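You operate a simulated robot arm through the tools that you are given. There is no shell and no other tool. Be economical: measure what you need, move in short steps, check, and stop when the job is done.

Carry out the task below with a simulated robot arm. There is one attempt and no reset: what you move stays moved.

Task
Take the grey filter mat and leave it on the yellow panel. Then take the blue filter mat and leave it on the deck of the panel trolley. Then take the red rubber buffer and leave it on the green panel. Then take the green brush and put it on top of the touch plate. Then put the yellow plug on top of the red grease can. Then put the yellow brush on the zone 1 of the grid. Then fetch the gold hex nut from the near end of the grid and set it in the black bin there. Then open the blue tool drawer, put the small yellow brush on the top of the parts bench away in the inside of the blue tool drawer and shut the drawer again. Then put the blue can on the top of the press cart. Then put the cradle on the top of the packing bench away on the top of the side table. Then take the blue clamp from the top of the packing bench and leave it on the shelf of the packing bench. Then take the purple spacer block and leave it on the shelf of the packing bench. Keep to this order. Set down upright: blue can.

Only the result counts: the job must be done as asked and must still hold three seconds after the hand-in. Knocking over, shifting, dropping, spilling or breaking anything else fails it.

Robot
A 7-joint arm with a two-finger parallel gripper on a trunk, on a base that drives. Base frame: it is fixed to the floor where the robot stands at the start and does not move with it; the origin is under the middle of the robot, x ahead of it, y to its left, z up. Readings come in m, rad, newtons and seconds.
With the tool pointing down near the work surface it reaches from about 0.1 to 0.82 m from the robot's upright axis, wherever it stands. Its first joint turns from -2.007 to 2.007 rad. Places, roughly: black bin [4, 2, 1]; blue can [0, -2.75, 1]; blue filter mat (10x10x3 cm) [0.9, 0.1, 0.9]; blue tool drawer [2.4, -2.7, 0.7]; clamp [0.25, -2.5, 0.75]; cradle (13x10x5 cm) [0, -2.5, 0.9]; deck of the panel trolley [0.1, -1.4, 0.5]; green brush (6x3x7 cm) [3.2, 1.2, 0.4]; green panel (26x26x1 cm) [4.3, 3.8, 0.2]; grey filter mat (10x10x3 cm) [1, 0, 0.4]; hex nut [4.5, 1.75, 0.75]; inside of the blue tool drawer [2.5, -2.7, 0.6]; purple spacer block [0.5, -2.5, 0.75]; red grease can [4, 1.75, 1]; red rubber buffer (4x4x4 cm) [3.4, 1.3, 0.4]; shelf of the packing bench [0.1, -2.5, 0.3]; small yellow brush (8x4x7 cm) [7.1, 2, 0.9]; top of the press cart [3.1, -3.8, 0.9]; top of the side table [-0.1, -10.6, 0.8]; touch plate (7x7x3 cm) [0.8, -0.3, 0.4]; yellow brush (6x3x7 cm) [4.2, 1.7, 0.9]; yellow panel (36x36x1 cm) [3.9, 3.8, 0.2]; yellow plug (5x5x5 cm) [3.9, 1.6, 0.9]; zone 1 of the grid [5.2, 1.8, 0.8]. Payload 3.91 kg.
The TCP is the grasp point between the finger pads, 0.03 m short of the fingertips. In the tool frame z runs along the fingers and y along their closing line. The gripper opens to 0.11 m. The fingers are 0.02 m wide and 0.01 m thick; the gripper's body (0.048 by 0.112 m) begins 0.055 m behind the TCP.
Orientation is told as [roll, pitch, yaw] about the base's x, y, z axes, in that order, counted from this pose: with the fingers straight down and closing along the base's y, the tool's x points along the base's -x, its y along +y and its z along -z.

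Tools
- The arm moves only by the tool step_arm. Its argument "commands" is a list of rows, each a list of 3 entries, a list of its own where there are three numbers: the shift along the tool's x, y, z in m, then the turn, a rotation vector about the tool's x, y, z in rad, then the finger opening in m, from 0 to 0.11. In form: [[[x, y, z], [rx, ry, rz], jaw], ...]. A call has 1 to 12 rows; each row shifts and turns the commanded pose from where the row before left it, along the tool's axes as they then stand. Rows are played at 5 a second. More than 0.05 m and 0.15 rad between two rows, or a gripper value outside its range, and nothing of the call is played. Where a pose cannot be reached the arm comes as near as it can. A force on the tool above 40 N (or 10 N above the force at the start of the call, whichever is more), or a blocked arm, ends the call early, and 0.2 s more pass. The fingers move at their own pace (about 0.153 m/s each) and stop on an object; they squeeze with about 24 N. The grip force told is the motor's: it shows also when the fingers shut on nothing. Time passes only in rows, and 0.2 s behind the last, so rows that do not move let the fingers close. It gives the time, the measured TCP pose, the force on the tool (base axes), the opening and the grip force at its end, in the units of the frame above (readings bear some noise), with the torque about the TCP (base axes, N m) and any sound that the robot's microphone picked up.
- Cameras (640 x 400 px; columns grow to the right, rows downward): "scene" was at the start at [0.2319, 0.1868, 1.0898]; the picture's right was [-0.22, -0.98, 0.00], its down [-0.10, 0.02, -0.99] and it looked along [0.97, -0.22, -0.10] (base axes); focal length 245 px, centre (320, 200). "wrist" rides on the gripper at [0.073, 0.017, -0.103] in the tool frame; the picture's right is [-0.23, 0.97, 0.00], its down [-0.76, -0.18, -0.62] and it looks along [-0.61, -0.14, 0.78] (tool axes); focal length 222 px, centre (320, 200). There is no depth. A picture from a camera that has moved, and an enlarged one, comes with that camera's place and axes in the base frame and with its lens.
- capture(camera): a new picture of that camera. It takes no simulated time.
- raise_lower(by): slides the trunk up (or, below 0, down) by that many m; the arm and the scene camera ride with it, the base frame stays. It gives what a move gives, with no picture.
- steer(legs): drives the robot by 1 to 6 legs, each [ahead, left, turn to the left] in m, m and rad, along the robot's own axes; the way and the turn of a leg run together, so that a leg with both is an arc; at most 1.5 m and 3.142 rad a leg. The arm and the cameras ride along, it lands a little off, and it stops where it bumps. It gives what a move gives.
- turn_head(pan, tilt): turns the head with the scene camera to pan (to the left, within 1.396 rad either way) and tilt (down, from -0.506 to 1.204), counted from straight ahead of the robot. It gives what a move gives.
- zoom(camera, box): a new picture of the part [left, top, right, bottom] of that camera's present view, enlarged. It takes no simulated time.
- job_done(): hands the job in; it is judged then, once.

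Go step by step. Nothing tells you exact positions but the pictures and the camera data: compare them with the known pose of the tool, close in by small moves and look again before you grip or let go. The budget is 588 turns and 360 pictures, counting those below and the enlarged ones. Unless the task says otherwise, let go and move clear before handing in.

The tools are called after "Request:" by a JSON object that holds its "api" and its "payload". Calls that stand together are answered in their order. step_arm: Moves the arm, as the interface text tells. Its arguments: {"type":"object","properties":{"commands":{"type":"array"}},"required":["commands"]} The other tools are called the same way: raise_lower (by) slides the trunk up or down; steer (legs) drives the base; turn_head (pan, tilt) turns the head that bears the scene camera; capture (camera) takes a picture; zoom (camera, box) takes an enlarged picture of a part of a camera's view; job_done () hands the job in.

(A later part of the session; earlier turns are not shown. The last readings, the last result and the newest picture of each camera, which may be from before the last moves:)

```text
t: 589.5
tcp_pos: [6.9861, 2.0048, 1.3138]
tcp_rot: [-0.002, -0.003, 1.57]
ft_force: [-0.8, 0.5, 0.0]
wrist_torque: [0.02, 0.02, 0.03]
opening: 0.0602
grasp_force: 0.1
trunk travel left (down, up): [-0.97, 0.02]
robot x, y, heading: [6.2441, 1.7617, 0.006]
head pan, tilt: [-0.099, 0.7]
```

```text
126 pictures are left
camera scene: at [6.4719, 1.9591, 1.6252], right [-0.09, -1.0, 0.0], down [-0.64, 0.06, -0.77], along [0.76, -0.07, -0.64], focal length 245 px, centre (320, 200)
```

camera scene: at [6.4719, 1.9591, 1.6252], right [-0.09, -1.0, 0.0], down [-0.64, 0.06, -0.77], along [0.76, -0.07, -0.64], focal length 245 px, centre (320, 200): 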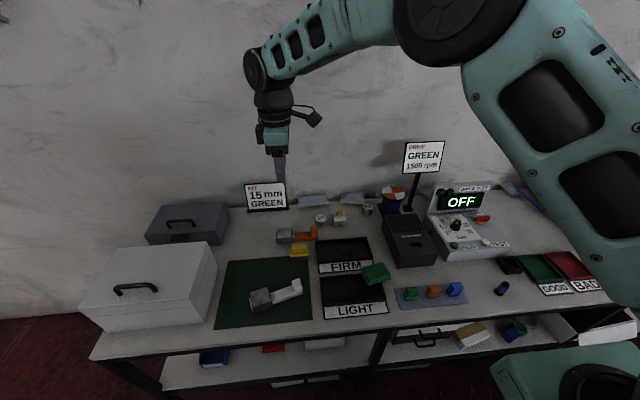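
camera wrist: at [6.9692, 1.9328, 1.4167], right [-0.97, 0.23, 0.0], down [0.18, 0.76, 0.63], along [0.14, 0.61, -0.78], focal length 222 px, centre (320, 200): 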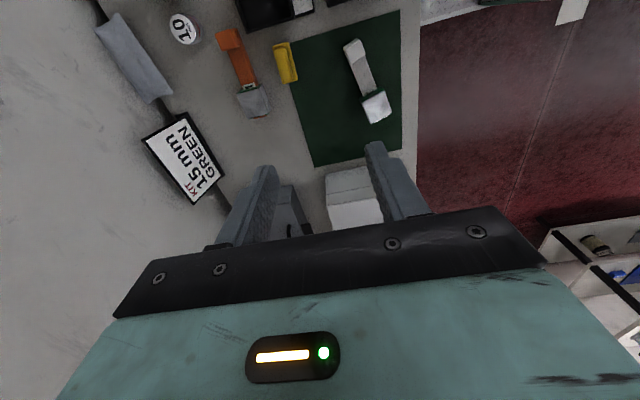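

Request:
{"api": "step_arm", "payload": {"commands": [[[0.0125, -0.03, 0], [0, 0, 0], 0.07], [[0.0125, -0.029, 0], [0, 0, 0], 0.07]]}}

Request:
{"api": "raise_lower", "payload": {"by": -0.29}}

Request:
{"api": "capture", "payload": {"camera": "wrist"}}

Request:
{"api": "capture", "payload": {"camera": "scene"}}

```text
t: 590.1
tcp_pos: [7.0446, 1.9796, 1.3142]
tcp_rot: [-0.002, -0.005, 1.57]
ft_force: [0.0, 1.0, -0.8]
wrist_torque: [-0.03, -0.04, 0.01]
opening: 0.07
grasp_force: 0.1
trunk travel left (down, up): [-0.97, 0.02]
robot x, y, heading: [6.2467, 1.7579, 0.007]
head pan, tilt: [-0.099, 0.7]
```

```text
t: 593.0
tcp_pos: [7.0445, 1.9793, 1.0246]
tcp_rot: [-0.004, -0.004, 1.569]
ft_force: [-0.2, 0.4, 0.0]
wrist_torque: [-0.01, -0.03, -0.04]
opening: 0.0702
grasp_force: 0.1
trunk travel left (down, up): [-0.68, 0.31]
robot x, y, heading: [6.2446, 1.7608, 0.004]
head pan, tilt: [-0.099, 0.7]
```

```text
125 pictures are left
camera wrist: at [7.028, 1.9077, 1.1276], right [-0.97, 0.23, 0.0], down [0.18, 0.76, 0.63], along [0.14, 0.61, -0.78], focal length 222 px, centre (320, 200)
```

wrist: 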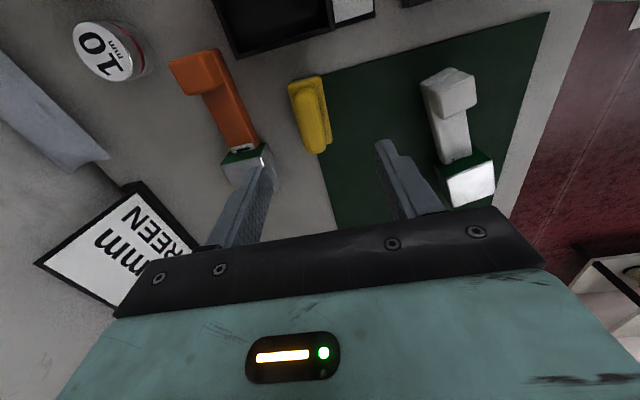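

```text
124 pictures are left
camera scene: at [6.4719, 1.9591, 1.3352], right [-0.09, -1.0, 0.0], down [-0.64, 0.06, -0.76], along [0.76, -0.07, -0.64], focal length 245 px, centre (320, 200)
```

scene: 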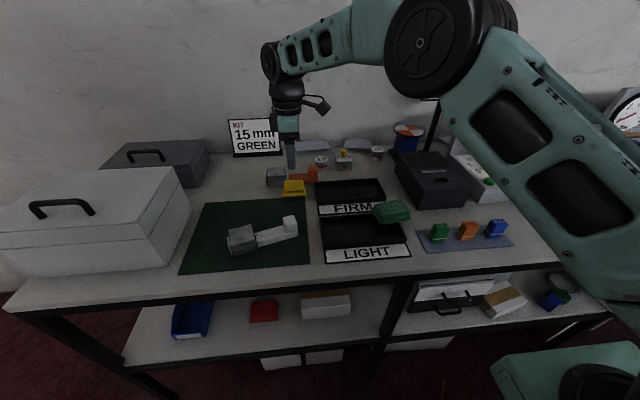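

Request:
{"api": "step_arm", "payload": {"commands": [[[0.002, -0.006, 0.045], [0, 0, 0], 0.06], [[0, 0, 0.04], [0, 0, 0], 0.06], [[0, 0, 0.02], [0, 0, 0], 0.06]]}}

Request:
{"api": "capture", "payload": {"camera": "wrist"}}

Request:
{"api": "zoom", "payload": {"camera": "scene", "box": [240, 110, 360, 220]}}

```text
t: 593.8
tcp_pos: [7.0494, 1.9766, 0.9183]
tcp_rot: [-0.004, -0.001, 1.571]
ft_force: [-0.3, 0.2, 0.6]
wrist_torque: [0.0, 0.01, 0.0]
opening: 0.0599
grasp_force: 0.0
trunk travel left (down, up): [-0.68, 0.31]
robot x, y, heading: [6.243, 1.7585, 0.011]
head pan, tilt: [-0.099, 0.7]
```

```text
123 pictures are left
camera wrist: at [7.0331, 1.9047, 1.0225], right [-0.97, 0.23, 0.0], down [0.18, 0.76, 0.63], along [0.14, 0.61, -0.78], focal length 222 px, centre (320, 200)
```

wrist: 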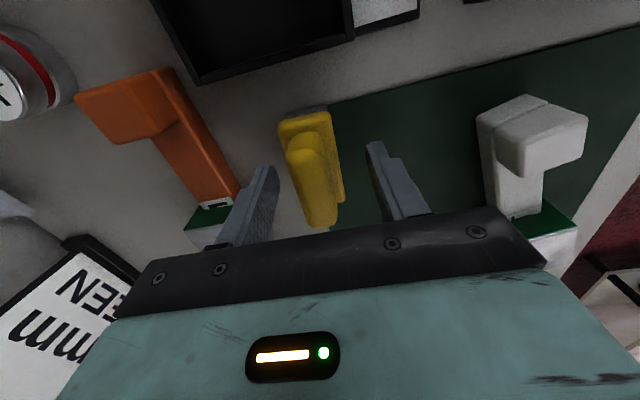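

```text
3.64 times, centred on (300, 165) of scene
camera zoom: at [6.4718, 1.9591, 1.3352], right [-0.09, -1.0, 0.0], down [-0.64, 0.06, -0.76], along [0.76, -0.07, -0.64], focal length 890 px, centre (393, 327)
```

zoom: 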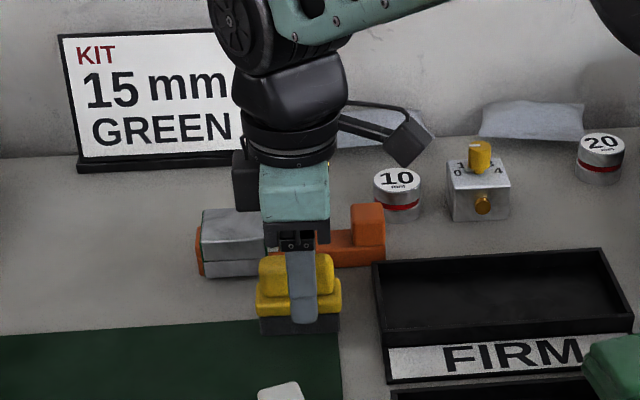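

Request:
{"api": "step_arm", "payload": {"commands": [[[0, 0, 0.012], [0, 0, 0], 0.06], [[0, 0, 0.008], [0, 0, 0], 0.06]]}}

Request:
{"api": "step_arm", "payload": {"commands": [[[0, 0, 0], [0, 0, 0], 0.045], [[0, 0, 0], [0, 0, 0], 0.02], [[0, 0, 0], [0, 0, 0], 0.0], [[0, 0, 0], [0, 0, 0], 0.0]]}}

Request:
{"api": "capture", "payload": {"camera": "wrist"}}

```text
t: 594.4
tcp_pos: [7.0496, 1.978, 0.8997]
tcp_rot: [-0.004, -0.002, 1.57]
ft_force: [0.2, -0.5, 0.1]
wrist_torque: [0.0, 0.0, -0.01]
opening: 0.06
grasp_force: 0.1
trunk travel left (down, up): [-0.68, 0.31]
robot x, y, heading: [6.2446, 1.7576, 0.007]
head pan, tilt: [-0.099, 0.7]
```

```text
t: 595.4
tcp_pos: [7.051, 1.9773, 0.8985]
tcp_rot: [-0.002, -0.003, 1.569]
ft_force: [1.3, 0.2, 1.1]
wrist_torque: [0.05, -0.05, -0.02]
opening: 0.034
grasp_force: 24.4
trunk travel left (down, up): [-0.68, 0.31]
robot x, y, heading: [6.2467, 1.7579, 0.005]
head pan, tilt: [-0.099, 0.7]
```

```text
121 pictures are left
camera wrist: at [7.0338, 1.9053, 1.0029], right [-0.97, 0.23, 0.0], down [0.18, 0.76, 0.63], along [0.14, 0.61, -0.78], focal length 222 px, centre (320, 200)
```

wrist: 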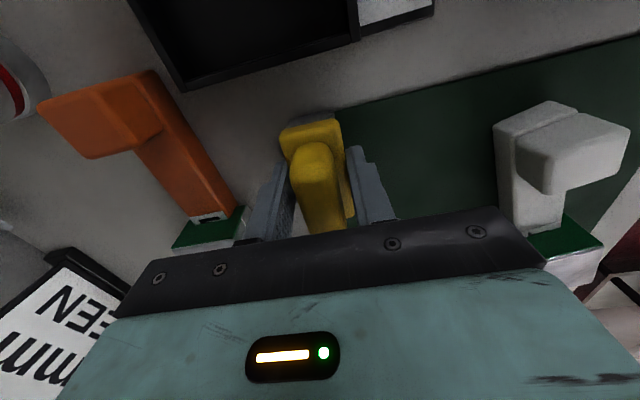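

Request:
{"api": "step_arm", "payload": {"commands": [[[0, 0, -0.01], [0, 0, 0], 0.0], [[0, 0, -0.04], [0, 0, 0], 0.0], [[0, 0, -0.05], [0, 0, 0], 0.0]]}}

Request:
{"api": "capture", "payload": {"camera": "wrist"}}

Request:
{"api": "raise_lower", "payload": {"by": 0.3}}

```text
t: 596.2
tcp_pos: [7.0493, 1.9774, 0.9995]
tcp_rot: [0.0, 0.0, 1.571]
ft_force: [0.7, 0.9, -1.5]
wrist_torque: [0.0, 0.01, -0.03]
opening: 0.0342
grasp_force: 23.9
trunk travel left (down, up): [-0.68, 0.31]
robot x, y, heading: [6.2427, 1.7602, 0.01]
head pan, tilt: [-0.099, 0.7]
```

```text
120 pictures are left
camera wrist: at [7.0328, 1.9055, 1.1026], right [-0.97, 0.23, 0.0], down [0.18, 0.76, 0.63], along [0.14, 0.61, -0.78], focal length 222 px, centre (320, 200)
```

wrist: 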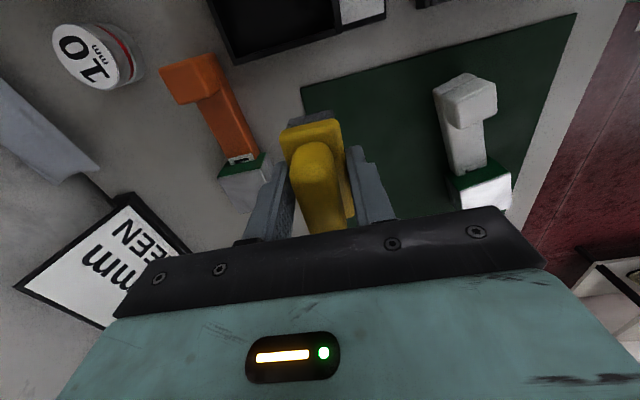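

```text
t: 599.2
tcp_pos: [7.0494, 1.9778, 1.2997]
tcp_rot: [-0.003, -0.003, 1.571]
ft_force: [-0.1, 0.1, -0.5]
wrist_torque: [0.02, 0.01, 0.02]
opening: 0.0341
grasp_force: 24.0
trunk travel left (down, up): [-0.98, 0.01]
robot x, y, heading: [6.2471, 1.7592, 0.009]
head pan, tilt: [-0.099, 0.7]
```

Request:
{"api": "steer", "payload": {"legs": [[0, 0.98, -0.009], [-1.5, 0, 0], [-1.5, 0, 0], [-1.4, 0, 0]]}}

Request:
{"api": "steer", "payload": {"legs": [[0, 0, -1.571]]}}

```text
t: 624.9
tcp_pos: [2.6593, 2.9654, 1.2997]
tcp_rot: [-0.003, -0.004, 1.575]
ft_force: [0.2, 0.2, -0.1]
wrist_torque: [0.03, 0.03, -0.01]
opening: 0.0343
grasp_force: 24.1
trunk travel left (down, up): [-0.98, 0.01]
robot x, y, heading: [1.8552, 2.7406, 0.007]
head pan, tilt: [-0.099, 0.7]
```

```text
t: 629.2
tcp_pos: [2.0588, 1.9378, 1.2999]
tcp_rot: [-0.002, -0.005, -0.019]
ft_force: [0.1, -0.4, -0.9]
wrist_torque: [0.03, 0.01, -0.02]
opening: 0.0343
grasp_force: 24.1
trunk travel left (down, up): [-0.98, 0.01]
robot x, y, heading: [1.8557, 2.741, -1.58]
head pan, tilt: [-0.099, 0.7]
```

Request:
{"api": "steer", "payload": {"legs": [[0, -0.19, 0.009], [1.5, 0, 0], [1.5, 0, 0], [1.2, 0, 0]]}}

Request:
{"api": "steer", "payload": {"legs": [[0, -0.42, 0], [0.9, 0, 0], [0, 0, 1.575], [0, -0.58, 0]]}}

Request:
{"api": "turn_head", "payload": {"pan": 0.0, "tilt": 0.7}}

Request:
{"api": "capture", "payload": {"camera": "scene"}}

Request:
{"api": "capture", "payload": {"camera": "wrist"}}

```text
t: 650.4
tcp_pos: [1.8548, -2.2478, 1.2998]
tcp_rot: [-0.003, -0.002, -0.021]
ft_force: [-0.4, 0.3, -1.1]
wrist_torque: [0.03, -0.01, 0.01]
opening: 0.0345
grasp_force: 24.0
trunk travel left (down, up): [-0.98, 0.01]
robot x, y, heading: [1.6474, -1.4377, -1.577]
head pan, tilt: [-0.099, 0.7]
```

```text
t: 664.0
tcp_pos: [2.0245, -2.6866, 1.2993]
tcp_rot: [-0.003, -0.003, 1.559]
ft_force: [0.4, -0.5, -1.3]
wrist_torque: [-0.02, -0.01, 0.0]
opening: 0.0343
grasp_force: 24.0
trunk travel left (down, up): [-0.98, 0.01]
robot x, y, heading: [1.2209, -2.8988, -0.004]
head pan, tilt: [-0.099, 0.7]
```

```text
t: 664.6
tcp_pos: [2.025, -2.6867, 1.2998]
tcp_rot: [-0.003, -0.004, 1.561]
ft_force: [0.2, -0.4, -0.8]
wrist_torque: [-0.02, 0.01, 0.0]
opening: 0.0339
grasp_force: 24.1
trunk travel left (down, up): [-0.98, 0.01]
robot x, y, heading: [1.2188, -2.8964, -0.0]
head pan, tilt: [0.0, 0.7]
```

```text
119 pictures are left
camera scene: at [1.4471, -2.6902, 1.6351], right [0.0, -1.0, 0.0], down [-0.64, 0.0, -0.76], along [0.76, 0.0, -0.64], focal length 245 px, centre (320, 200)
```

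scene: 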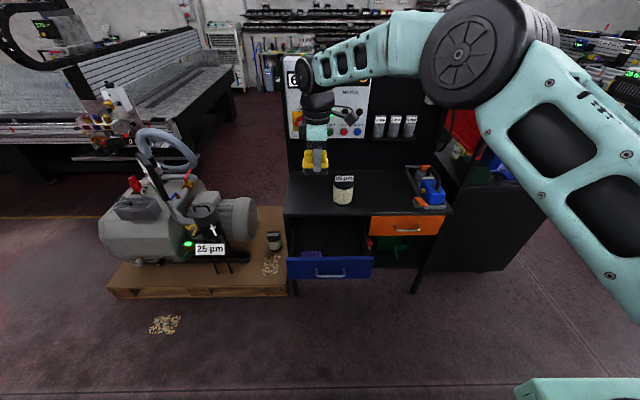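

```text
118 pictures are left
camera wrist: at [2.0066, -2.7587, 1.4028], right [-0.97, 0.24, 0.0], down [0.19, 0.76, 0.63], along [0.15, 0.61, -0.78], focal length 222 px, centre (320, 200)
```

wrist: 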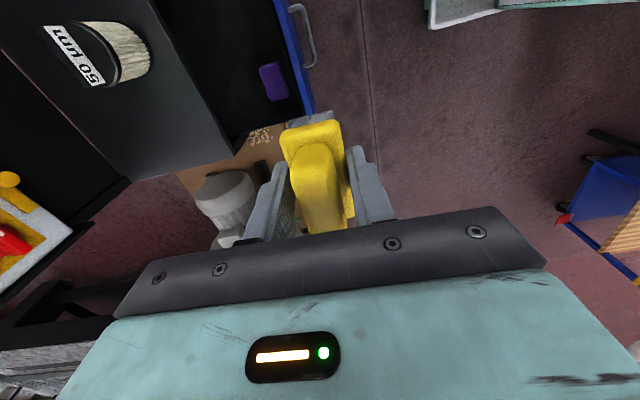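

Request:
{"api": "zoom", "payload": {"camera": "scene", "box": [270, 200, 400, 285]}}

```text
4.71 times, centred on (335, 242) of scene
camera zoom: at [1.4471, -2.6902, 1.6351], right [0.0, -1.0, 0.0], down [-0.64, 0.0, -0.76], along [0.76, 0.0, -0.64], focal length 1152 px, centre (249, 0)
```

zoom: 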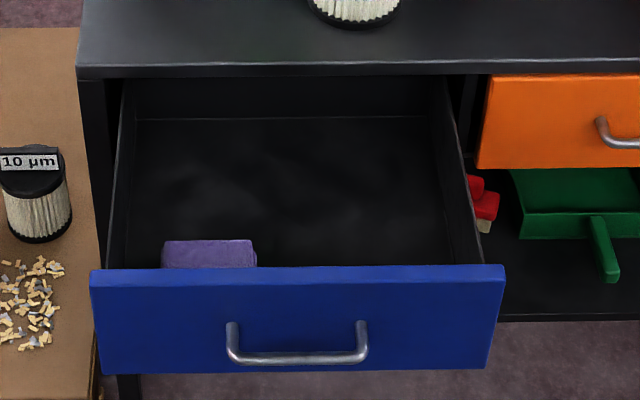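

Request:
{"api": "steer", "payload": {"legs": [[0.17, -0.085, 0]]}}

Request:
{"api": "raise_lower", "payload": {"by": -0.38}}

Request:
{"api": "capture", "payload": {"camera": "scene"}}

Request:
{"api": "capture", "payload": {"camera": "wrist"}}

```text
t: 666.2
tcp_pos: [2.1948, -2.7735, 1.2986]
tcp_rot: [-0.003, -0.004, 1.558]
ft_force: [-0.3, -0.1, 0.6]
wrist_torque: [-0.03, -0.02, 0.02]
opening: 0.034
grasp_force: 23.9
trunk travel left (down, up): [-0.98, 0.01]
robot x, y, heading: [1.3891, -2.9863, -0.001]
head pan, tilt: [0.0, 0.7]
```

```text
t: 669.9
tcp_pos: [2.1935, -2.7751, 0.9203]
tcp_rot: [-0.001, -0.004, 1.559]
ft_force: [-0.6, 0.2, -0.7]
wrist_torque: [-0.01, 0.01, 0.0]
opening: 0.0343
grasp_force: 23.6
trunk travel left (down, up): [-0.6, 0.39]
robot x, y, heading: [1.3871, -2.9842, -0.001]
head pan, tilt: [0.0, 0.7]
```

```text
116 pictures are left
camera scene: at [1.6173, -2.7773, 1.2552], right [0.0, -1.0, 0.0], down [-0.64, 0.0, -0.76], along [0.76, 0.0, -0.64], focal length 245 px, centre (320, 200)
```

scene: 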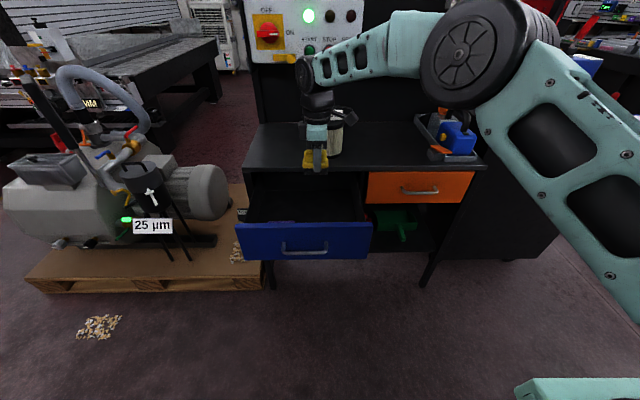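

```text
115 pictures are left
camera wrist: at [2.1768, -2.8464, 1.0228], right [-0.97, 0.24, 0.0], down [0.19, 0.76, 0.63], along [0.15, 0.61, -0.78], focal length 222 px, centre (320, 200)
```

wrist: 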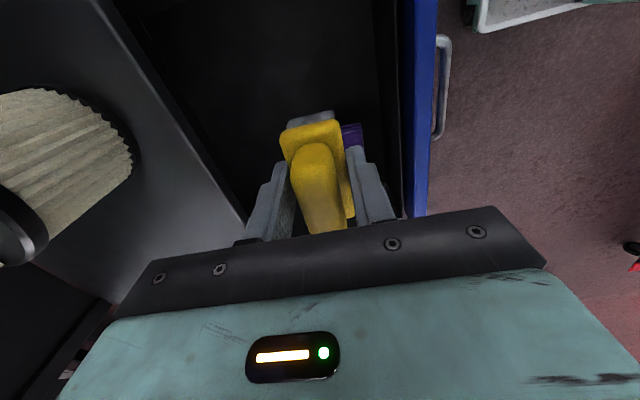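

Request:
{"api": "step_arm", "payload": {"commands": [[[0, -0.014, 0.045], [0, 0, 0], 0.0], [[0, 0, 0.05], [0, 0, 0], 0.0], [[0, 0, 0.04], [0, 0, 0], 0.0]]}}

Request:
{"api": "capture", "payload": {"camera": "scene"}}

Request:
{"api": "capture", "payload": {"camera": "wrist"}}

```text
t: 670.7
tcp_pos: [2.2095, -2.7728, 0.7859]
tcp_rot: [-0.004, -0.005, 1.559]
ft_force: [-1.0, -0.2, 0.1]
wrist_torque: [0.04, -0.01, -0.01]
opening: 0.0341
grasp_force: 24.0
trunk travel left (down, up): [-0.6, 0.39]
robot x, y, heading: [1.3918, -2.9858, -0.003]
head pan, tilt: [0.0, 0.7]
```

```text
114 pictures are left
camera scene: at [1.6171, -2.7774, 1.2553], right [0.0, -1.0, 0.0], down [-0.64, 0.0, -0.77], along [0.77, 0.0, -0.64], focal length 245 px, centre (320, 200)
```

scene: 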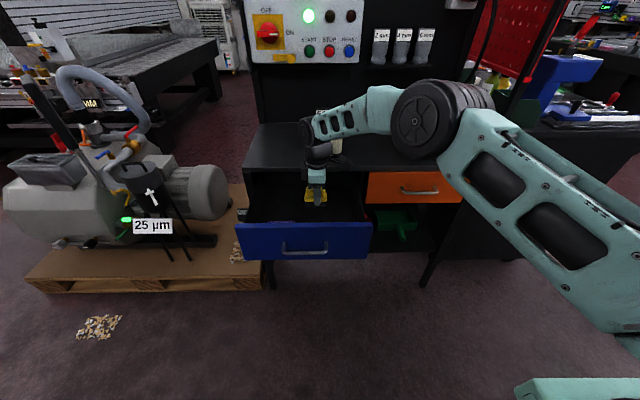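

```text
113 pictures are left
camera wrist: at [2.192, -2.8452, 0.8898], right [-0.97, 0.24, 0.0], down [0.19, 0.76, 0.63], along [0.15, 0.61, -0.78], focal length 222 px, centre (320, 200)
```

wrist: 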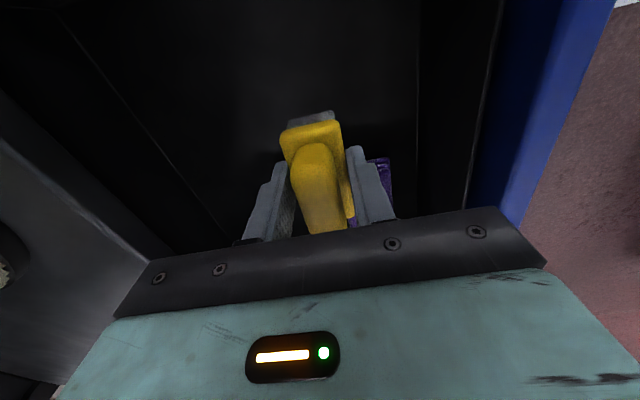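

Request:
{"api": "step_arm", "payload": {"commands": [[[0, 0, 0.03], [0, 0, 0], 0.0], [[0, 0, 0.01], [0, 0, 0], 0.0], [[0, 0, 0.005], [0, 0, 0], 0.0]]}}

Request:
{"api": "capture", "payload": {"camera": "wrist"}}

```text
t: 671.5
tcp_pos: [2.2072, -2.7727, 0.7406]
tcp_rot: [-0.004, -0.004, 1.559]
ft_force: [-0.2, 0.7, -1.0]
wrist_torque: [0.01, -0.01, 0.02]
opening: 0.0344
grasp_force: 23.4
trunk travel left (down, up): [-0.6, 0.39]
robot x, y, heading: [1.3881, -2.9836, -0.002]
head pan, tilt: [0.0, 0.7]
```

```text
112 pictures are left
camera wrist: at [2.1908, -2.8454, 0.8435], right [-0.97, 0.24, 0.0], down [0.19, 0.76, 0.63], along [0.15, 0.61, -0.78], focal length 222 px, centre (320, 200)
```

wrist: 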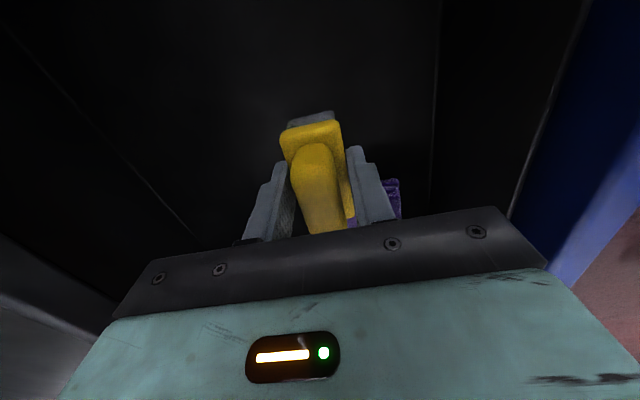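

Request:
{"api": "step_arm", "payload": {"commands": [[[0, 0, 0.005], [0, 0, 0], 0.0], [[0, 0, 0.005], [0, 0, 0], 0.0], [[0, 0, 0.004], [0, 0, 0], 0.0], [[0, 0, 0.004], [0, 0, 0], 0.0]]}}

```text
t: 672.5
tcp_pos: [2.2085, -2.7725, 0.7209]
tcp_rot: [-0.005, -0.003, 1.559]
ft_force: [-0.4, 0.4, 0.2]
wrist_torque: [-0.01, -0.01, -0.01]
opening: 0.0344
grasp_force: 24.2
trunk travel left (down, up): [-0.6, 0.39]
robot x, y, heading: [1.3922, -2.982, -0.001]
head pan, tilt: [0.0, 0.7]
```

Request:
{"api": "step_arm", "payload": {"commands": [[[0, 0, 0.004], [0, 0, 0], 0.0], [[0, 0, 0.004], [0, 0, 0], 0.0], [[0, 0, 0.004], [0, 0, 0], 0.0], [[0, 0, 0.004], [0, 0, 0], 0.0], [[0, 0, 0.004], [0, 0, 0], 0.0]]}}

Request:
{"api": "capture", "payload": {"camera": "scene"}}

```text
t: 673.7
tcp_pos: [2.2097, -2.7737, 0.7025]
tcp_rot: [-0.001, -0.004, 1.558]
ft_force: [-0.7, 0.0, -1.2]
wrist_torque: [-0.01, 0.01, -0.01]
opening: 0.0342
grasp_force: 23.7
trunk travel left (down, up): [-0.6, 0.39]
robot x, y, heading: [1.3895, -2.9841, -0.006]
head pan, tilt: [0.0, 0.7]
```

```text
111 pictures are left
camera scene: at [1.6173, -2.7773, 1.2552], right [0.0, -1.0, 0.0], down [-0.64, 0.0, -0.76], along [0.76, 0.0, -0.64], focal length 245 px, centre (320, 200)
```

scene: 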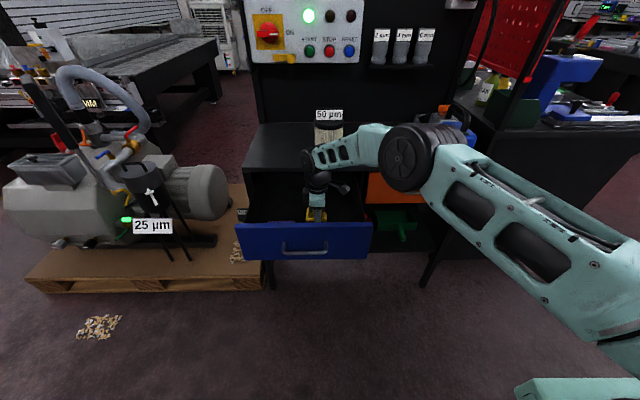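

Request:
{"api": "step_arm", "payload": {"commands": [[[0, 0, 0.004], [0, 0, 0], 0.0], [[0, 0, 0.004], [0, 0, 0], 0.0], [[0, 0, 0.004], [0, 0, 0], 0.0]]}}

Request:
{"api": "capture", "payload": {"camera": "wrist"}}

```text
t: 674.5
tcp_pos: [2.2086, -2.7739, 0.6892]
tcp_rot: [-0.003, -0.003, 1.558]
ft_force: [-0.5, 0.1, -1.2]
wrist_torque: [0.0, -0.03, 0.01]
opening: 0.0341
grasp_force: 23.8
trunk travel left (down, up): [-0.6, 0.39]
robot x, y, heading: [1.3909, -2.9826, -0.005]
head pan, tilt: [0.0, 0.7]
```

```text
110 pictures are left
camera wrist: at [2.1915, -2.8458, 0.7928], right [-0.97, 0.24, 0.0], down [0.19, 0.76, 0.63], along [0.15, 0.61, -0.78], focal length 222 px, centre (320, 200)
```

wrist: 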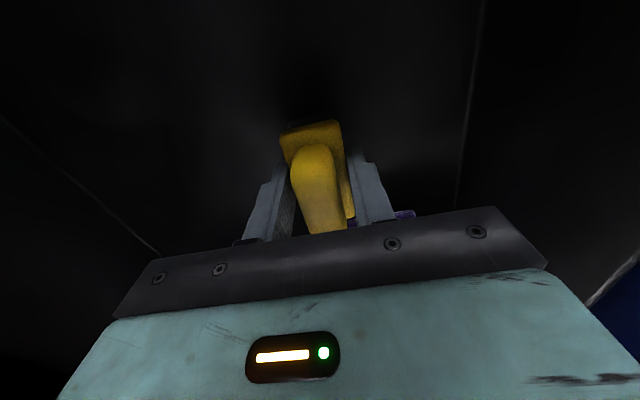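

Request:
{"api": "step_arm", "payload": {"commands": [[[0, 0, 0.004], [0, 0, 0], 0.0], [[0, 0, 0.004], [0, 0, 0], 0.0], [[0, 0, 0.004], [0, 0, 0], 0.0], [[0, 0, 0.004], [0, 0, 0], 0.0]]}}

```text
t: 675.5
tcp_pos: [2.2132, -2.7737, 0.6819]
tcp_rot: [-0.012, -0.008, 1.556]
ft_force: [0.1, -1.3, 12.9]
wrist_torque: [-0.3, 0.23, 0.0]
opening: 0.0343
grasp_force: 23.7
trunk travel left (down, up): [-0.6, 0.39]
robot x, y, heading: [1.389, -2.9824, 0.001]
head pan, tilt: [0.0, 0.7]
stopped in row 4: the force on the tool passed its limit (the readings are from after the stop); the commanded pose is now the measured one
```

Contact with the drawer floor. I release and rise.

Request:
{"api": "step_arm", "payload": {"commands": [[[0, 0, 0], [0, 0, 0], 0.045], [[0, 0, 0], [0, 0, 0], 0.045], [[0, 0, -0.05], [0, 0, 0], 0.045], [[0, 0, -0.05], [0, 0, 0], 0.045], [[0, 0, -0.05], [0, 0, 0], 0.045], [[0, 0, -0.05], [0, 0, 0], 0.045], [[0, 0, -0.05], [0, 0, 0], 0.045]]}}

Request:
{"api": "capture", "payload": {"camera": "wrist"}}

Request:
{"api": "zoom", "payload": {"camera": "scene", "box": [220, 150, 400, 265]}}

```text
t: 677.1
tcp_pos: [2.211, -2.7738, 0.93]
tcp_rot: [-0.008, -0.007, 1.557]
ft_force: [-0.2, -0.5, 0.0]
wrist_torque: [0.01, 0.02, 0.01]
opening: 0.0452
grasp_force: 0.1
trunk travel left (down, up): [-0.6, 0.39]
robot x, y, heading: [1.3905, -2.9843, -0.002]
head pan, tilt: [0.0, 0.7]
```

```text
109 pictures are left
camera wrist: at [2.1936, -2.8469, 1.0327], right [-0.97, 0.24, -0.01], down [0.18, 0.76, 0.63], along [0.16, 0.61, -0.78], focal length 222 px, centre (320, 200)
```

wrist: 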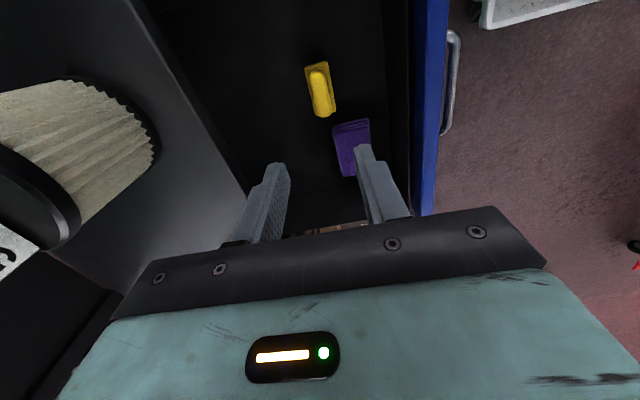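

```text
3.48 times, centred on (310, 208) of scene
camera zoom: at [1.6176, -2.7773, 1.255], right [0.0, -1.0, 0.0], down [-0.64, 0.0, -0.76], along [0.76, 0.0, -0.64], focal length 851 px, centre (355, 174)
```

zoom: 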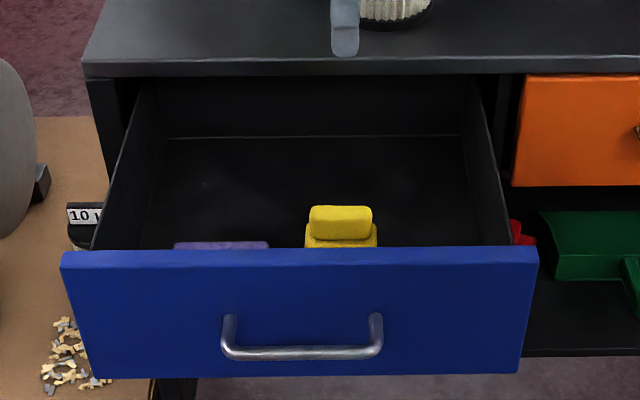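

Request:
{"api": "steer", "payload": {"legs": [[-0.36, 0.045, 0]]}}

Request:
{"api": "step_arm", "payload": {"commands": [[[0, 0, 0], [0.145, 0, 0], 0.0], [[0, 0, 0], [0.145, 0, 0], 0.0], [[0, 0, 0], [0.145, 0, 0], 0.0], [[0, 0, 0], [0.145, 0, 0], 0.0], [[0, 0, 0], [0.145, 0, 0], 0.0], [[0, 0, 0], [0.145, 0, 0], 0.0], [[0, 0, 0], [0.145, 0, 0], 0.0], [[0, 0, 0], [0.145, 0, 0], 0.0], [[0, 0, 0], [0.145, 0, 0], 0.0]]}}

Request:
{"api": "raise_lower", "payload": {"by": -0.17}}

Request:
{"api": "capture", "payload": {"camera": "scene"}}

Request:
{"api": "capture", "payload": {"camera": "wrist"}}

```text
t: 679.4
tcp_pos: [1.8497, -2.7254, 0.9304]
tcp_rot: [-0.012, -0.008, 1.562]
ft_force: [0.1, -0.3, -0.1]
wrist_torque: [0.01, 0.0, 0.01]
opening: 0.0449
grasp_force: 0.0
trunk travel left (down, up): [-0.6, 0.39]
robot x, y, heading: [1.0297, -2.94, 0.002]
head pan, tilt: [0.0, 0.7]
```

```text
t: 681.4
tcp_pos: [1.8483, -2.7256, 0.9321]
tcp_rot: [-1.316, -0.009, 1.562]
ft_force: [0.2, -0.2, 0.8]
wrist_torque: [0.01, 0.01, 0.04]
opening: 0.0002
grasp_force: 24.0
trunk travel left (down, up): [-0.6, 0.39]
robot x, y, heading: [1.0302, -2.9364, 0.002]
head pan, tilt: [0.0, 0.7]
```

```text
t: 683.3
tcp_pos: [1.8492, -2.7252, 0.759]
tcp_rot: [-1.316, -0.007, 1.561]
ft_force: [-0.1, -0.9, 0.4]
wrist_torque: [0.01, 0.0, 0.03]
opening: 0.0
grasp_force: 23.9
trunk travel left (down, up): [-0.43, 0.56]
robot x, y, heading: [1.0276, -2.9338, 0.001]
head pan, tilt: [0.0, 0.7]
```

```text
107 pictures are left
camera scene: at [1.2546, -2.7298, 1.0852], right [0.0, -1.0, 0.0], down [-0.64, 0.0, -0.76], along [0.76, 0.0, -0.64], focal length 245 px, centre (320, 200)
```

scene: 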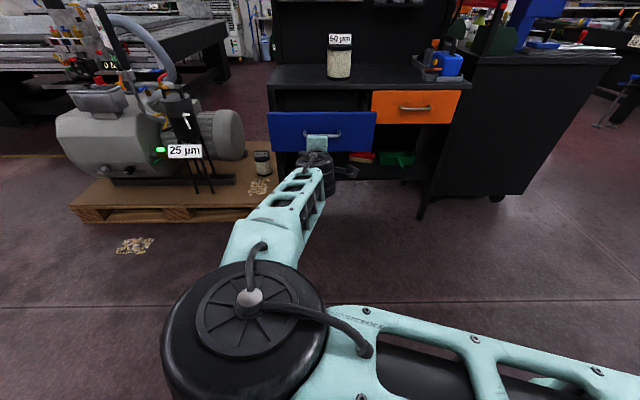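

```text
106 pictures are left
camera wrist: at [1.7442, -2.7964, 0.7692], right [-0.24, 0.24, -0.94], down [-0.55, 0.77, 0.33], along [0.8, 0.6, -0.06], focal length 222 px, centre (320, 200)
```

wrist: 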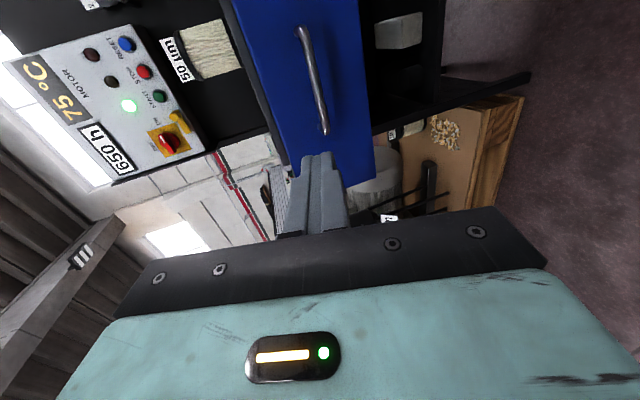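

Request:
{"api": "steer", "payload": {"legs": [[0.25, 0, 0]]}}

Request:
{"api": "steer", "payload": {"legs": [[0.17, 0, 0]]}}

Request:
{"api": "capture", "payload": {"camera": "scene"}}

```text
t: 685.1
tcp_pos: [2.0993, -2.7232, 0.7599]
tcp_rot: [-1.315, -0.008, 1.564]
ft_force: [0.2, -1.0, -0.6]
wrist_torque: [-0.01, 0.02, 0.02]
opening: 0.0
grasp_force: 24.2
trunk travel left (down, up): [-0.43, 0.56]
robot x, y, heading: [1.2817, -2.9346, 0.001]
head pan, tilt: [0.0, 0.7]
```

```text
t: 686.6
tcp_pos: [2.2687, -2.724, 0.7586]
tcp_rot: [-1.315, -0.006, 1.563]
ft_force: [0.7, 0.2, -0.1]
wrist_torque: [-0.03, 0.03, 0.03]
opening: 0.0002
grasp_force: 24.4
trunk travel left (down, up): [-0.43, 0.56]
robot x, y, heading: [1.4479, -2.9372, 0.005]
head pan, tilt: [0.0, 0.7]
```

```text
105 pictures are left
camera scene: at [1.6745, -2.7285, 1.0852], right [0.0, -1.0, 0.0], down [-0.64, 0.0, -0.76], along [0.76, 0.0, -0.64], focal length 245 px, centre (320, 200)
```

scene: 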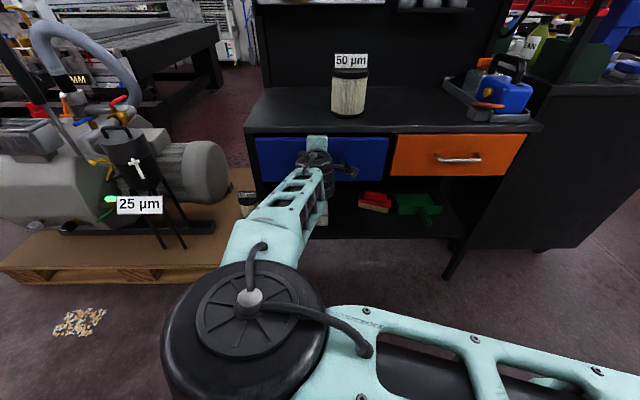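

Request:
{"api": "steer", "payload": {"legs": [[0.05, 0, 0]]}}

Request:
{"api": "zoom", "payload": {"camera": "scene", "box": [230, 80, 540, 220]}}

```text
t: 687.5
tcp_pos: [2.3015, -2.7232, 0.7588]
tcp_rot: [-1.315, -0.005, 1.559]
ft_force: [-14.3, -3.7, 4.7]
wrist_torque: [0.06, -0.18, 0.04]
opening: 0.0
grasp_force: 23.7
trunk travel left (down, up): [-0.43, 0.56]
robot x, y, heading: [1.4843, -2.9339, 0.006]
head pan, tilt: [0.0, 0.7]
stopped in leg 1: the force on the tool passed its limit (the readings are from after the stop); the commanded pose is now the measured one
```

```text
2.06 times, centred on (385, 150) of scene
camera zoom: at [1.7111, -2.7288, 1.0853], right [0.0, -1.0, 0.0], down [-0.64, 0.0, -0.77], along [0.77, 0.0, -0.64], focal length 505 px, centre (186, 303)
```

zoom: 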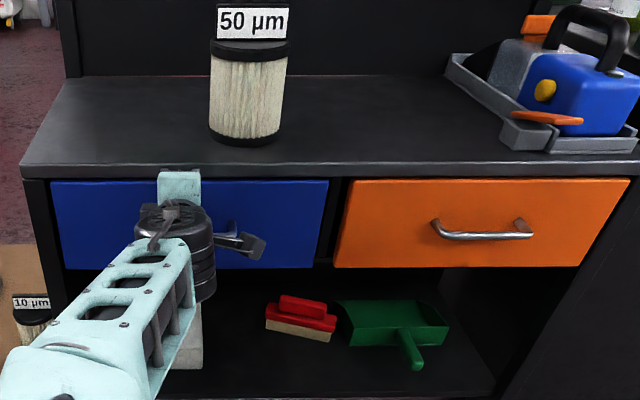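

Request:
{"api": "steer", "payload": {"legs": [[-0.35, 0, 0]]}}

Request:
{"api": "raise_lower", "payload": {"by": 0.4}}

Request:
{"api": "step_arm", "payload": {"commands": [[[0, 0, 0], [-0.145, 0, 0], 0.06], [[0, 0, 0], [-0.145, 0, 0], 0.06], [[0, 0, 0], [-0.145, 0, 0], 0.06], [[0, 0, 0], [-0.145, 0, 0], 0.06], [[0, 0, 0], [-0.145, 0, 0], 0.06], [[0, 0, 0], [-0.145, 0, 0], 0.06], [[0, 0, 0], [-0.145, 0, 0], 0.06], [[0, 0, 0], [-0.145, 0, 0], 0.06], [[0, 0, 0], [-0.15, 0, 0], 0.06]]}}

Request:
{"api": "capture", "payload": {"camera": "scene"}}

```text
t: 689.8
tcp_pos: [1.9541, -2.7221, 0.7587]
tcp_rot: [-1.312, -0.005, 1.564]
ft_force: [0.9, 0.8, -0.3]
wrist_torque: [-0.02, 0.03, -0.02]
opening: 0.0
grasp_force: 23.7
trunk travel left (down, up): [-0.43, 0.56]
robot x, y, heading: [1.1399, -2.9366, 0.005]
head pan, tilt: [0.0, 0.7]
```

```text
t: 693.6
tcp_pos: [1.954, -2.7218, 1.1586]
tcp_rot: [-1.313, -0.006, 1.564]
ft_force: [0.7, 0.2, 0.7]
wrist_torque: [0.02, -0.03, -0.02]
opening: 0.0
grasp_force: 24.3
trunk travel left (down, up): [-0.83, 0.16]
robot x, y, heading: [1.1387, -2.9387, 0.007]
head pan, tilt: [0.0, 0.7]
```

```text
t: 695.6
tcp_pos: [1.9534, -2.7224, 1.1589]
tcp_rot: [-0.001, -0.009, 1.564]
ft_force: [-0.7, 0.1, 0.2]
wrist_torque: [-0.05, -0.05, 0.0]
opening: 0.06
grasp_force: 0.0
trunk travel left (down, up): [-0.83, 0.16]
robot x, y, heading: [1.1369, -2.9379, 0.003]
head pan, tilt: [0.0, 0.7]
```

```text
103 pictures are left
camera scene: at [1.3622, -2.7292, 1.4852], right [0.0, -1.0, 0.0], down [-0.64, 0.0, -0.77], along [0.77, 0.0, -0.64], focal length 245 px, centre (320, 200)
```

scene: 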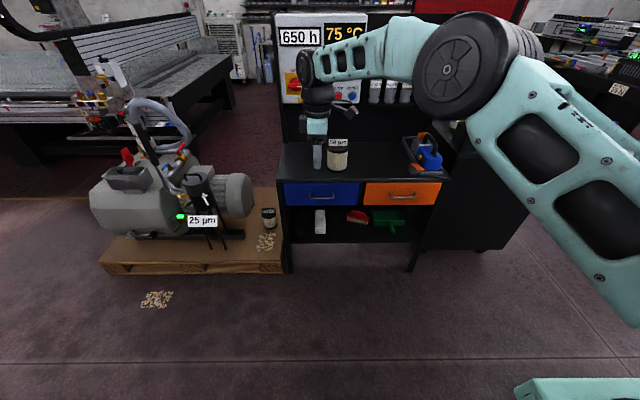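

Request:
{"api": "steer", "payload": {"legs": [[0.3, 0, 0], [0, 0, 3.135]]}}

Request:
{"api": "turn_head", "payload": {"pan": -0.1, "tilt": 0.4}}

Request:
{"api": "capture", "payload": {"camera": "scene"}}

Request:
{"api": "zoom", "payload": {"camera": "scene", "box": [220, 120, 460, 270]}}

```text
t: 705.0
tcp_pos: [0.6185, -3.1282, 1.1589]
tcp_rot: [-0.003, -0.004, -1.606]
ft_force: [0.0, 0.7, -0.1]
wrist_torque: [0.0, 0.02, 0.01]
opening: 0.0601
grasp_force: 0.0
trunk travel left (down, up): [-0.83, 0.16]
robot x, y, heading: [1.4396, -2.9384, 3.117]
head pan, tilt: [0.0, 0.7]
```

```text
t: 705.8
tcp_pos: [0.6197, -3.1273, 1.1581]
tcp_rot: [-0.003, -0.004, -1.608]
ft_force: [-0.4, 0.1, -0.1]
wrist_torque: [-0.02, 0.0, 0.01]
opening: 0.0601
grasp_force: 0.0
trunk travel left (down, up): [-0.83, 0.16]
robot x, y, heading: [1.4416, -2.9337, 3.116]
head pan, tilt: [-0.099, 0.4]
```

```text
102 pictures are left
camera scene: at [1.2028, -3.1237, 1.5119], right [0.12, 0.99, 0.0], down [0.39, -0.05, -0.92], along [-0.91, 0.11, -0.39], focal length 245 px, centre (320, 200)
```

scene: 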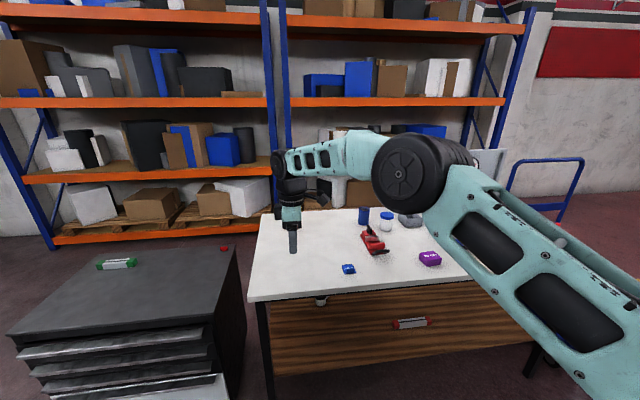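

```text
2.67 times, centred on (340, 195) of scene
camera zoom: at [1.2028, -3.1237, 1.5119], right [0.12, 0.99, 0.0], down [0.39, -0.05, -0.92], along [-0.91, 0.11, -0.39], focal length 653 px, centre (267, 213)
```

zoom: 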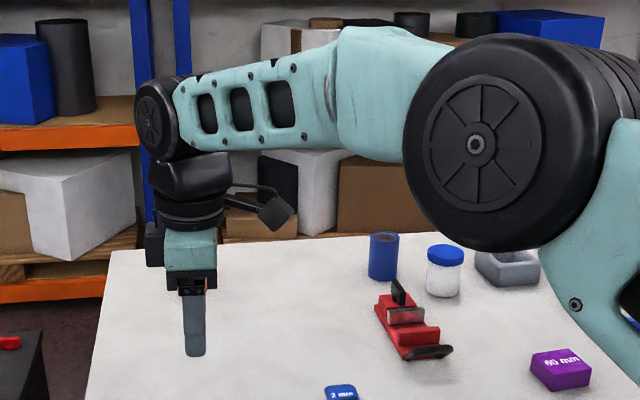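

Request:
{"api": "steer", "payload": {"legs": [[0, -0.39, 0.025], [0.3, 0, 0]]}}

Request:
{"api": "turn_head", "payload": {"pan": -0.3, "tilt": 0.6}}

Request:
{"api": "capture", "payload": {"camera": "scene"}}

Request:
{"api": "capture", "payload": {"camera": "wrist"}}

```text
t: 709.9
tcp_pos: [0.3302, -2.7527, 1.1576]
tcp_rot: [-0.003, -0.005, -1.583]
ft_force: [-0.3, -0.1, -0.7]
wrist_torque: [0.0, -0.01, 0.01]
opening: 0.0598
grasp_force: 0.0
trunk travel left (down, up): [-0.83, 0.16]
robot x, y, heading: [1.1494, -2.544, 3.14]
head pan, tilt: [-0.099, 0.4]
```

```text
t: 710.6
tcp_pos: [0.3297, -2.7535, 1.158]
tcp_rot: [-0.002, -0.004, -1.585]
ft_force: [0.1, 0.0, -0.2]
wrist_torque: [-0.04, 0.02, -0.01]
opening: 0.0599
grasp_force: 0.0
trunk travel left (down, up): [-0.83, 0.16]
robot x, y, heading: [1.1484, -2.5412, 3.14]
head pan, tilt: [-0.3, 0.6]
```

```text
100 pictures are left
camera scene: at [0.922, -2.7196, 1.4938], right [0.3, 0.96, 0.0], down [0.54, -0.17, -0.83], along [-0.79, 0.24, -0.56], focal length 245 px, centre (320, 200)
```

scene: 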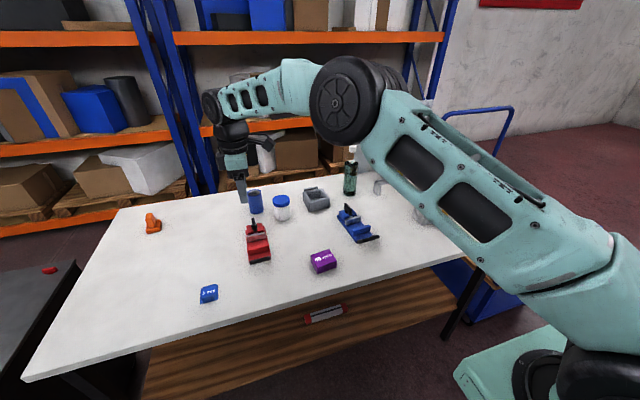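

```text
99 pictures are left
camera wrist: at [0.3491, -2.6799, 1.2616], right [0.97, -0.24, 0.0], down [-0.19, -0.76, 0.63], along [-0.15, -0.61, -0.78], focal length 222 px, centre (320, 200)
```

wrist: 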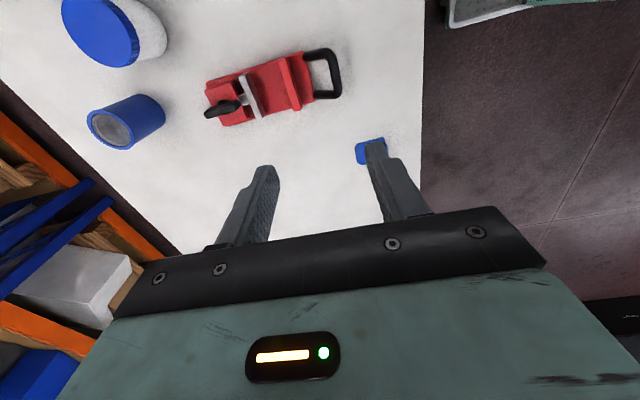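

Request:
{"api": "steer", "payload": {"legs": [[0.27, 0, 0]]}}

Request:
{"api": "step_arm", "payload": {"commands": [[[0.018, -0.025, 0.03], [0, 0, 0], 0.09], [[0, 0, 0.05], [0, 0, 0], 0.09]]}}

Request:
{"api": "capture", "payload": {"camera": "wrist"}}

Request:
{"api": "capture", "payload": {"camera": "scene"}}

```text
t: 712.5
tcp_pos: [0.0573, -2.7527, 1.158]
tcp_rot: [-0.002, -0.005, -1.583]
ft_force: [1.2, 0.8, -0.6]
wrist_torque: [-0.01, 0.0, -0.02]
opening: 0.0598
grasp_force: 0.1
trunk travel left (down, up): [-0.83, 0.16]
robot x, y, heading: [0.8734, -2.5419, 3.139]
head pan, tilt: [-0.3, 0.6]
```

```text
t: 713.1
tcp_pos: [0.0326, -2.7322, 1.0778]
tcp_rot: [-0.003, -0.005, -1.584]
ft_force: [-1.0, 1.1, 0.1]
wrist_torque: [-0.01, 0.0, -0.01]
opening: 0.0899
grasp_force: 0.1
trunk travel left (down, up): [-0.83, 0.16]
robot x, y, heading: [0.8734, -2.5417, 3.138]
head pan, tilt: [-0.3, 0.6]
```

```text
98 pictures are left
camera wrist: at [0.0513, -2.6594, 1.1807], right [0.97, -0.24, 0.0], down [-0.19, -0.76, 0.63], along [-0.15, -0.61, -0.78], focal length 222 px, centre (320, 200)
```

wrist: 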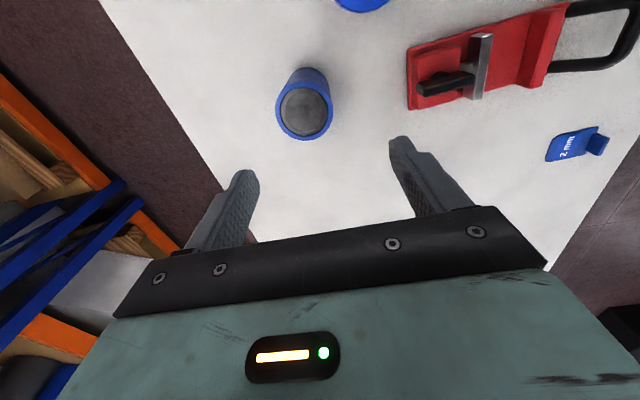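

```text
97 pictures are left
camera scene: at [0.6494, -2.7187, 1.4939], right [0.3, 0.95, 0.0], down [0.54, -0.17, -0.83], along [-0.79, 0.25, -0.56], focal length 245 px, centre (320, 200)
```

scene: 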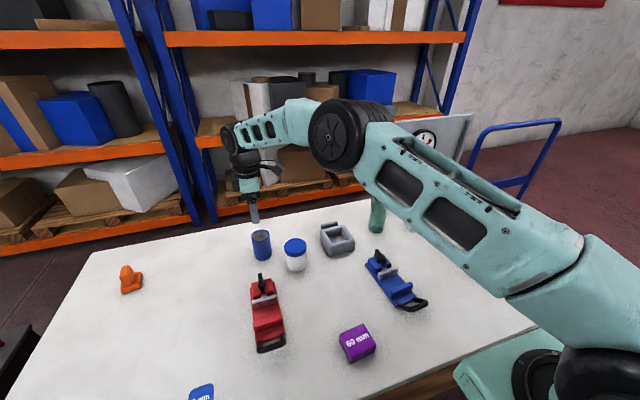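

Request:
{"api": "step_arm", "payload": {"commands": [[[0.009, -0.017, 0.04], [0, 0, 0], 0.09], [[0, 0, 0.05], [0, 0, 0], 0.09], [[0, 0, 0.04], [0, 0, 0], 0.09]]}}

Request:
{"api": "capture", "payload": {"camera": "wrist"}}

```text
t: 713.9
tcp_pos: [0.0167, -2.7252, 0.9475]
tcp_rot: [-0.004, -0.006, -1.585]
ft_force: [-0.1, 0.0, 0.9]
wrist_torque: [0.0, 0.0, 0.0]
opening: 0.09
grasp_force: 0.1
trunk travel left (down, up): [-0.83, 0.16]
robot x, y, heading: [0.8765, -2.5413, 3.133]
head pan, tilt: [-0.3, 0.6]
```

```text
96 pictures are left
camera wrist: at [0.035, -2.6514, 1.0508], right [0.97, -0.24, 0.0], down [-0.19, -0.76, 0.63], along [-0.15, -0.61, -0.78], focal length 222 px, centre (320, 200)
```

wrist: 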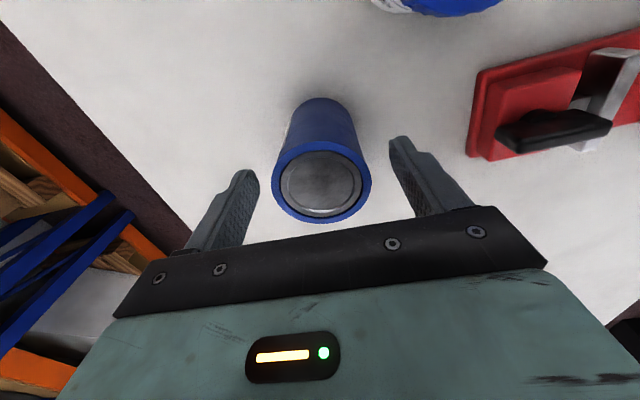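

Request:
{"api": "step_arm", "payload": {"commands": [[[0, 0, 0.03], [0, 0, 0], 0.09], [[0, 0, 0], [0, 0, 0], 0.07], [[0, 0, 0], [0, 0, 0], 0.05], [[0, 0, 0], [0, 0, 0], 0.03], [[0, 0, 0], [0, 0, 0], 0.03], [[0, 0, -0.01], [0, 0, 0], 0.03], [[0, 0, -0.04], [0, 0, 0], 0.03]]}}

Request:
{"api": "capture", "payload": {"camera": "wrist"}}

```text
t: 715.5
tcp_pos: [0.0168, -2.7245, 0.9661]
tcp_rot: [0.0, -0.004, -1.584]
ft_force: [-0.8, 0.7, -2.7]
wrist_torque: [0.0, -0.01, -0.01]
opening: 0.0595
grasp_force: 23.8
trunk travel left (down, up): [-0.83, 0.16]
robot x, y, heading: [0.8768, -2.5463, 3.142]
head pan, tilt: [-0.3, 0.6]
```

```text
95 pictures are left
camera wrist: at [0.0355, -2.652, 1.0695], right [0.97, -0.24, 0.0], down [-0.19, -0.76, 0.63], along [-0.15, -0.61, -0.78], focal length 222 px, centre (320, 200)
```

wrist: 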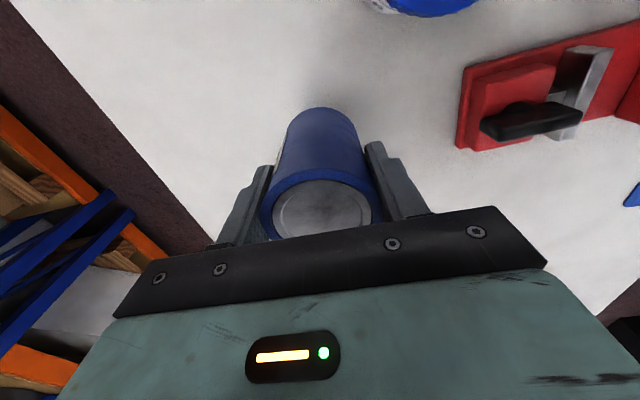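

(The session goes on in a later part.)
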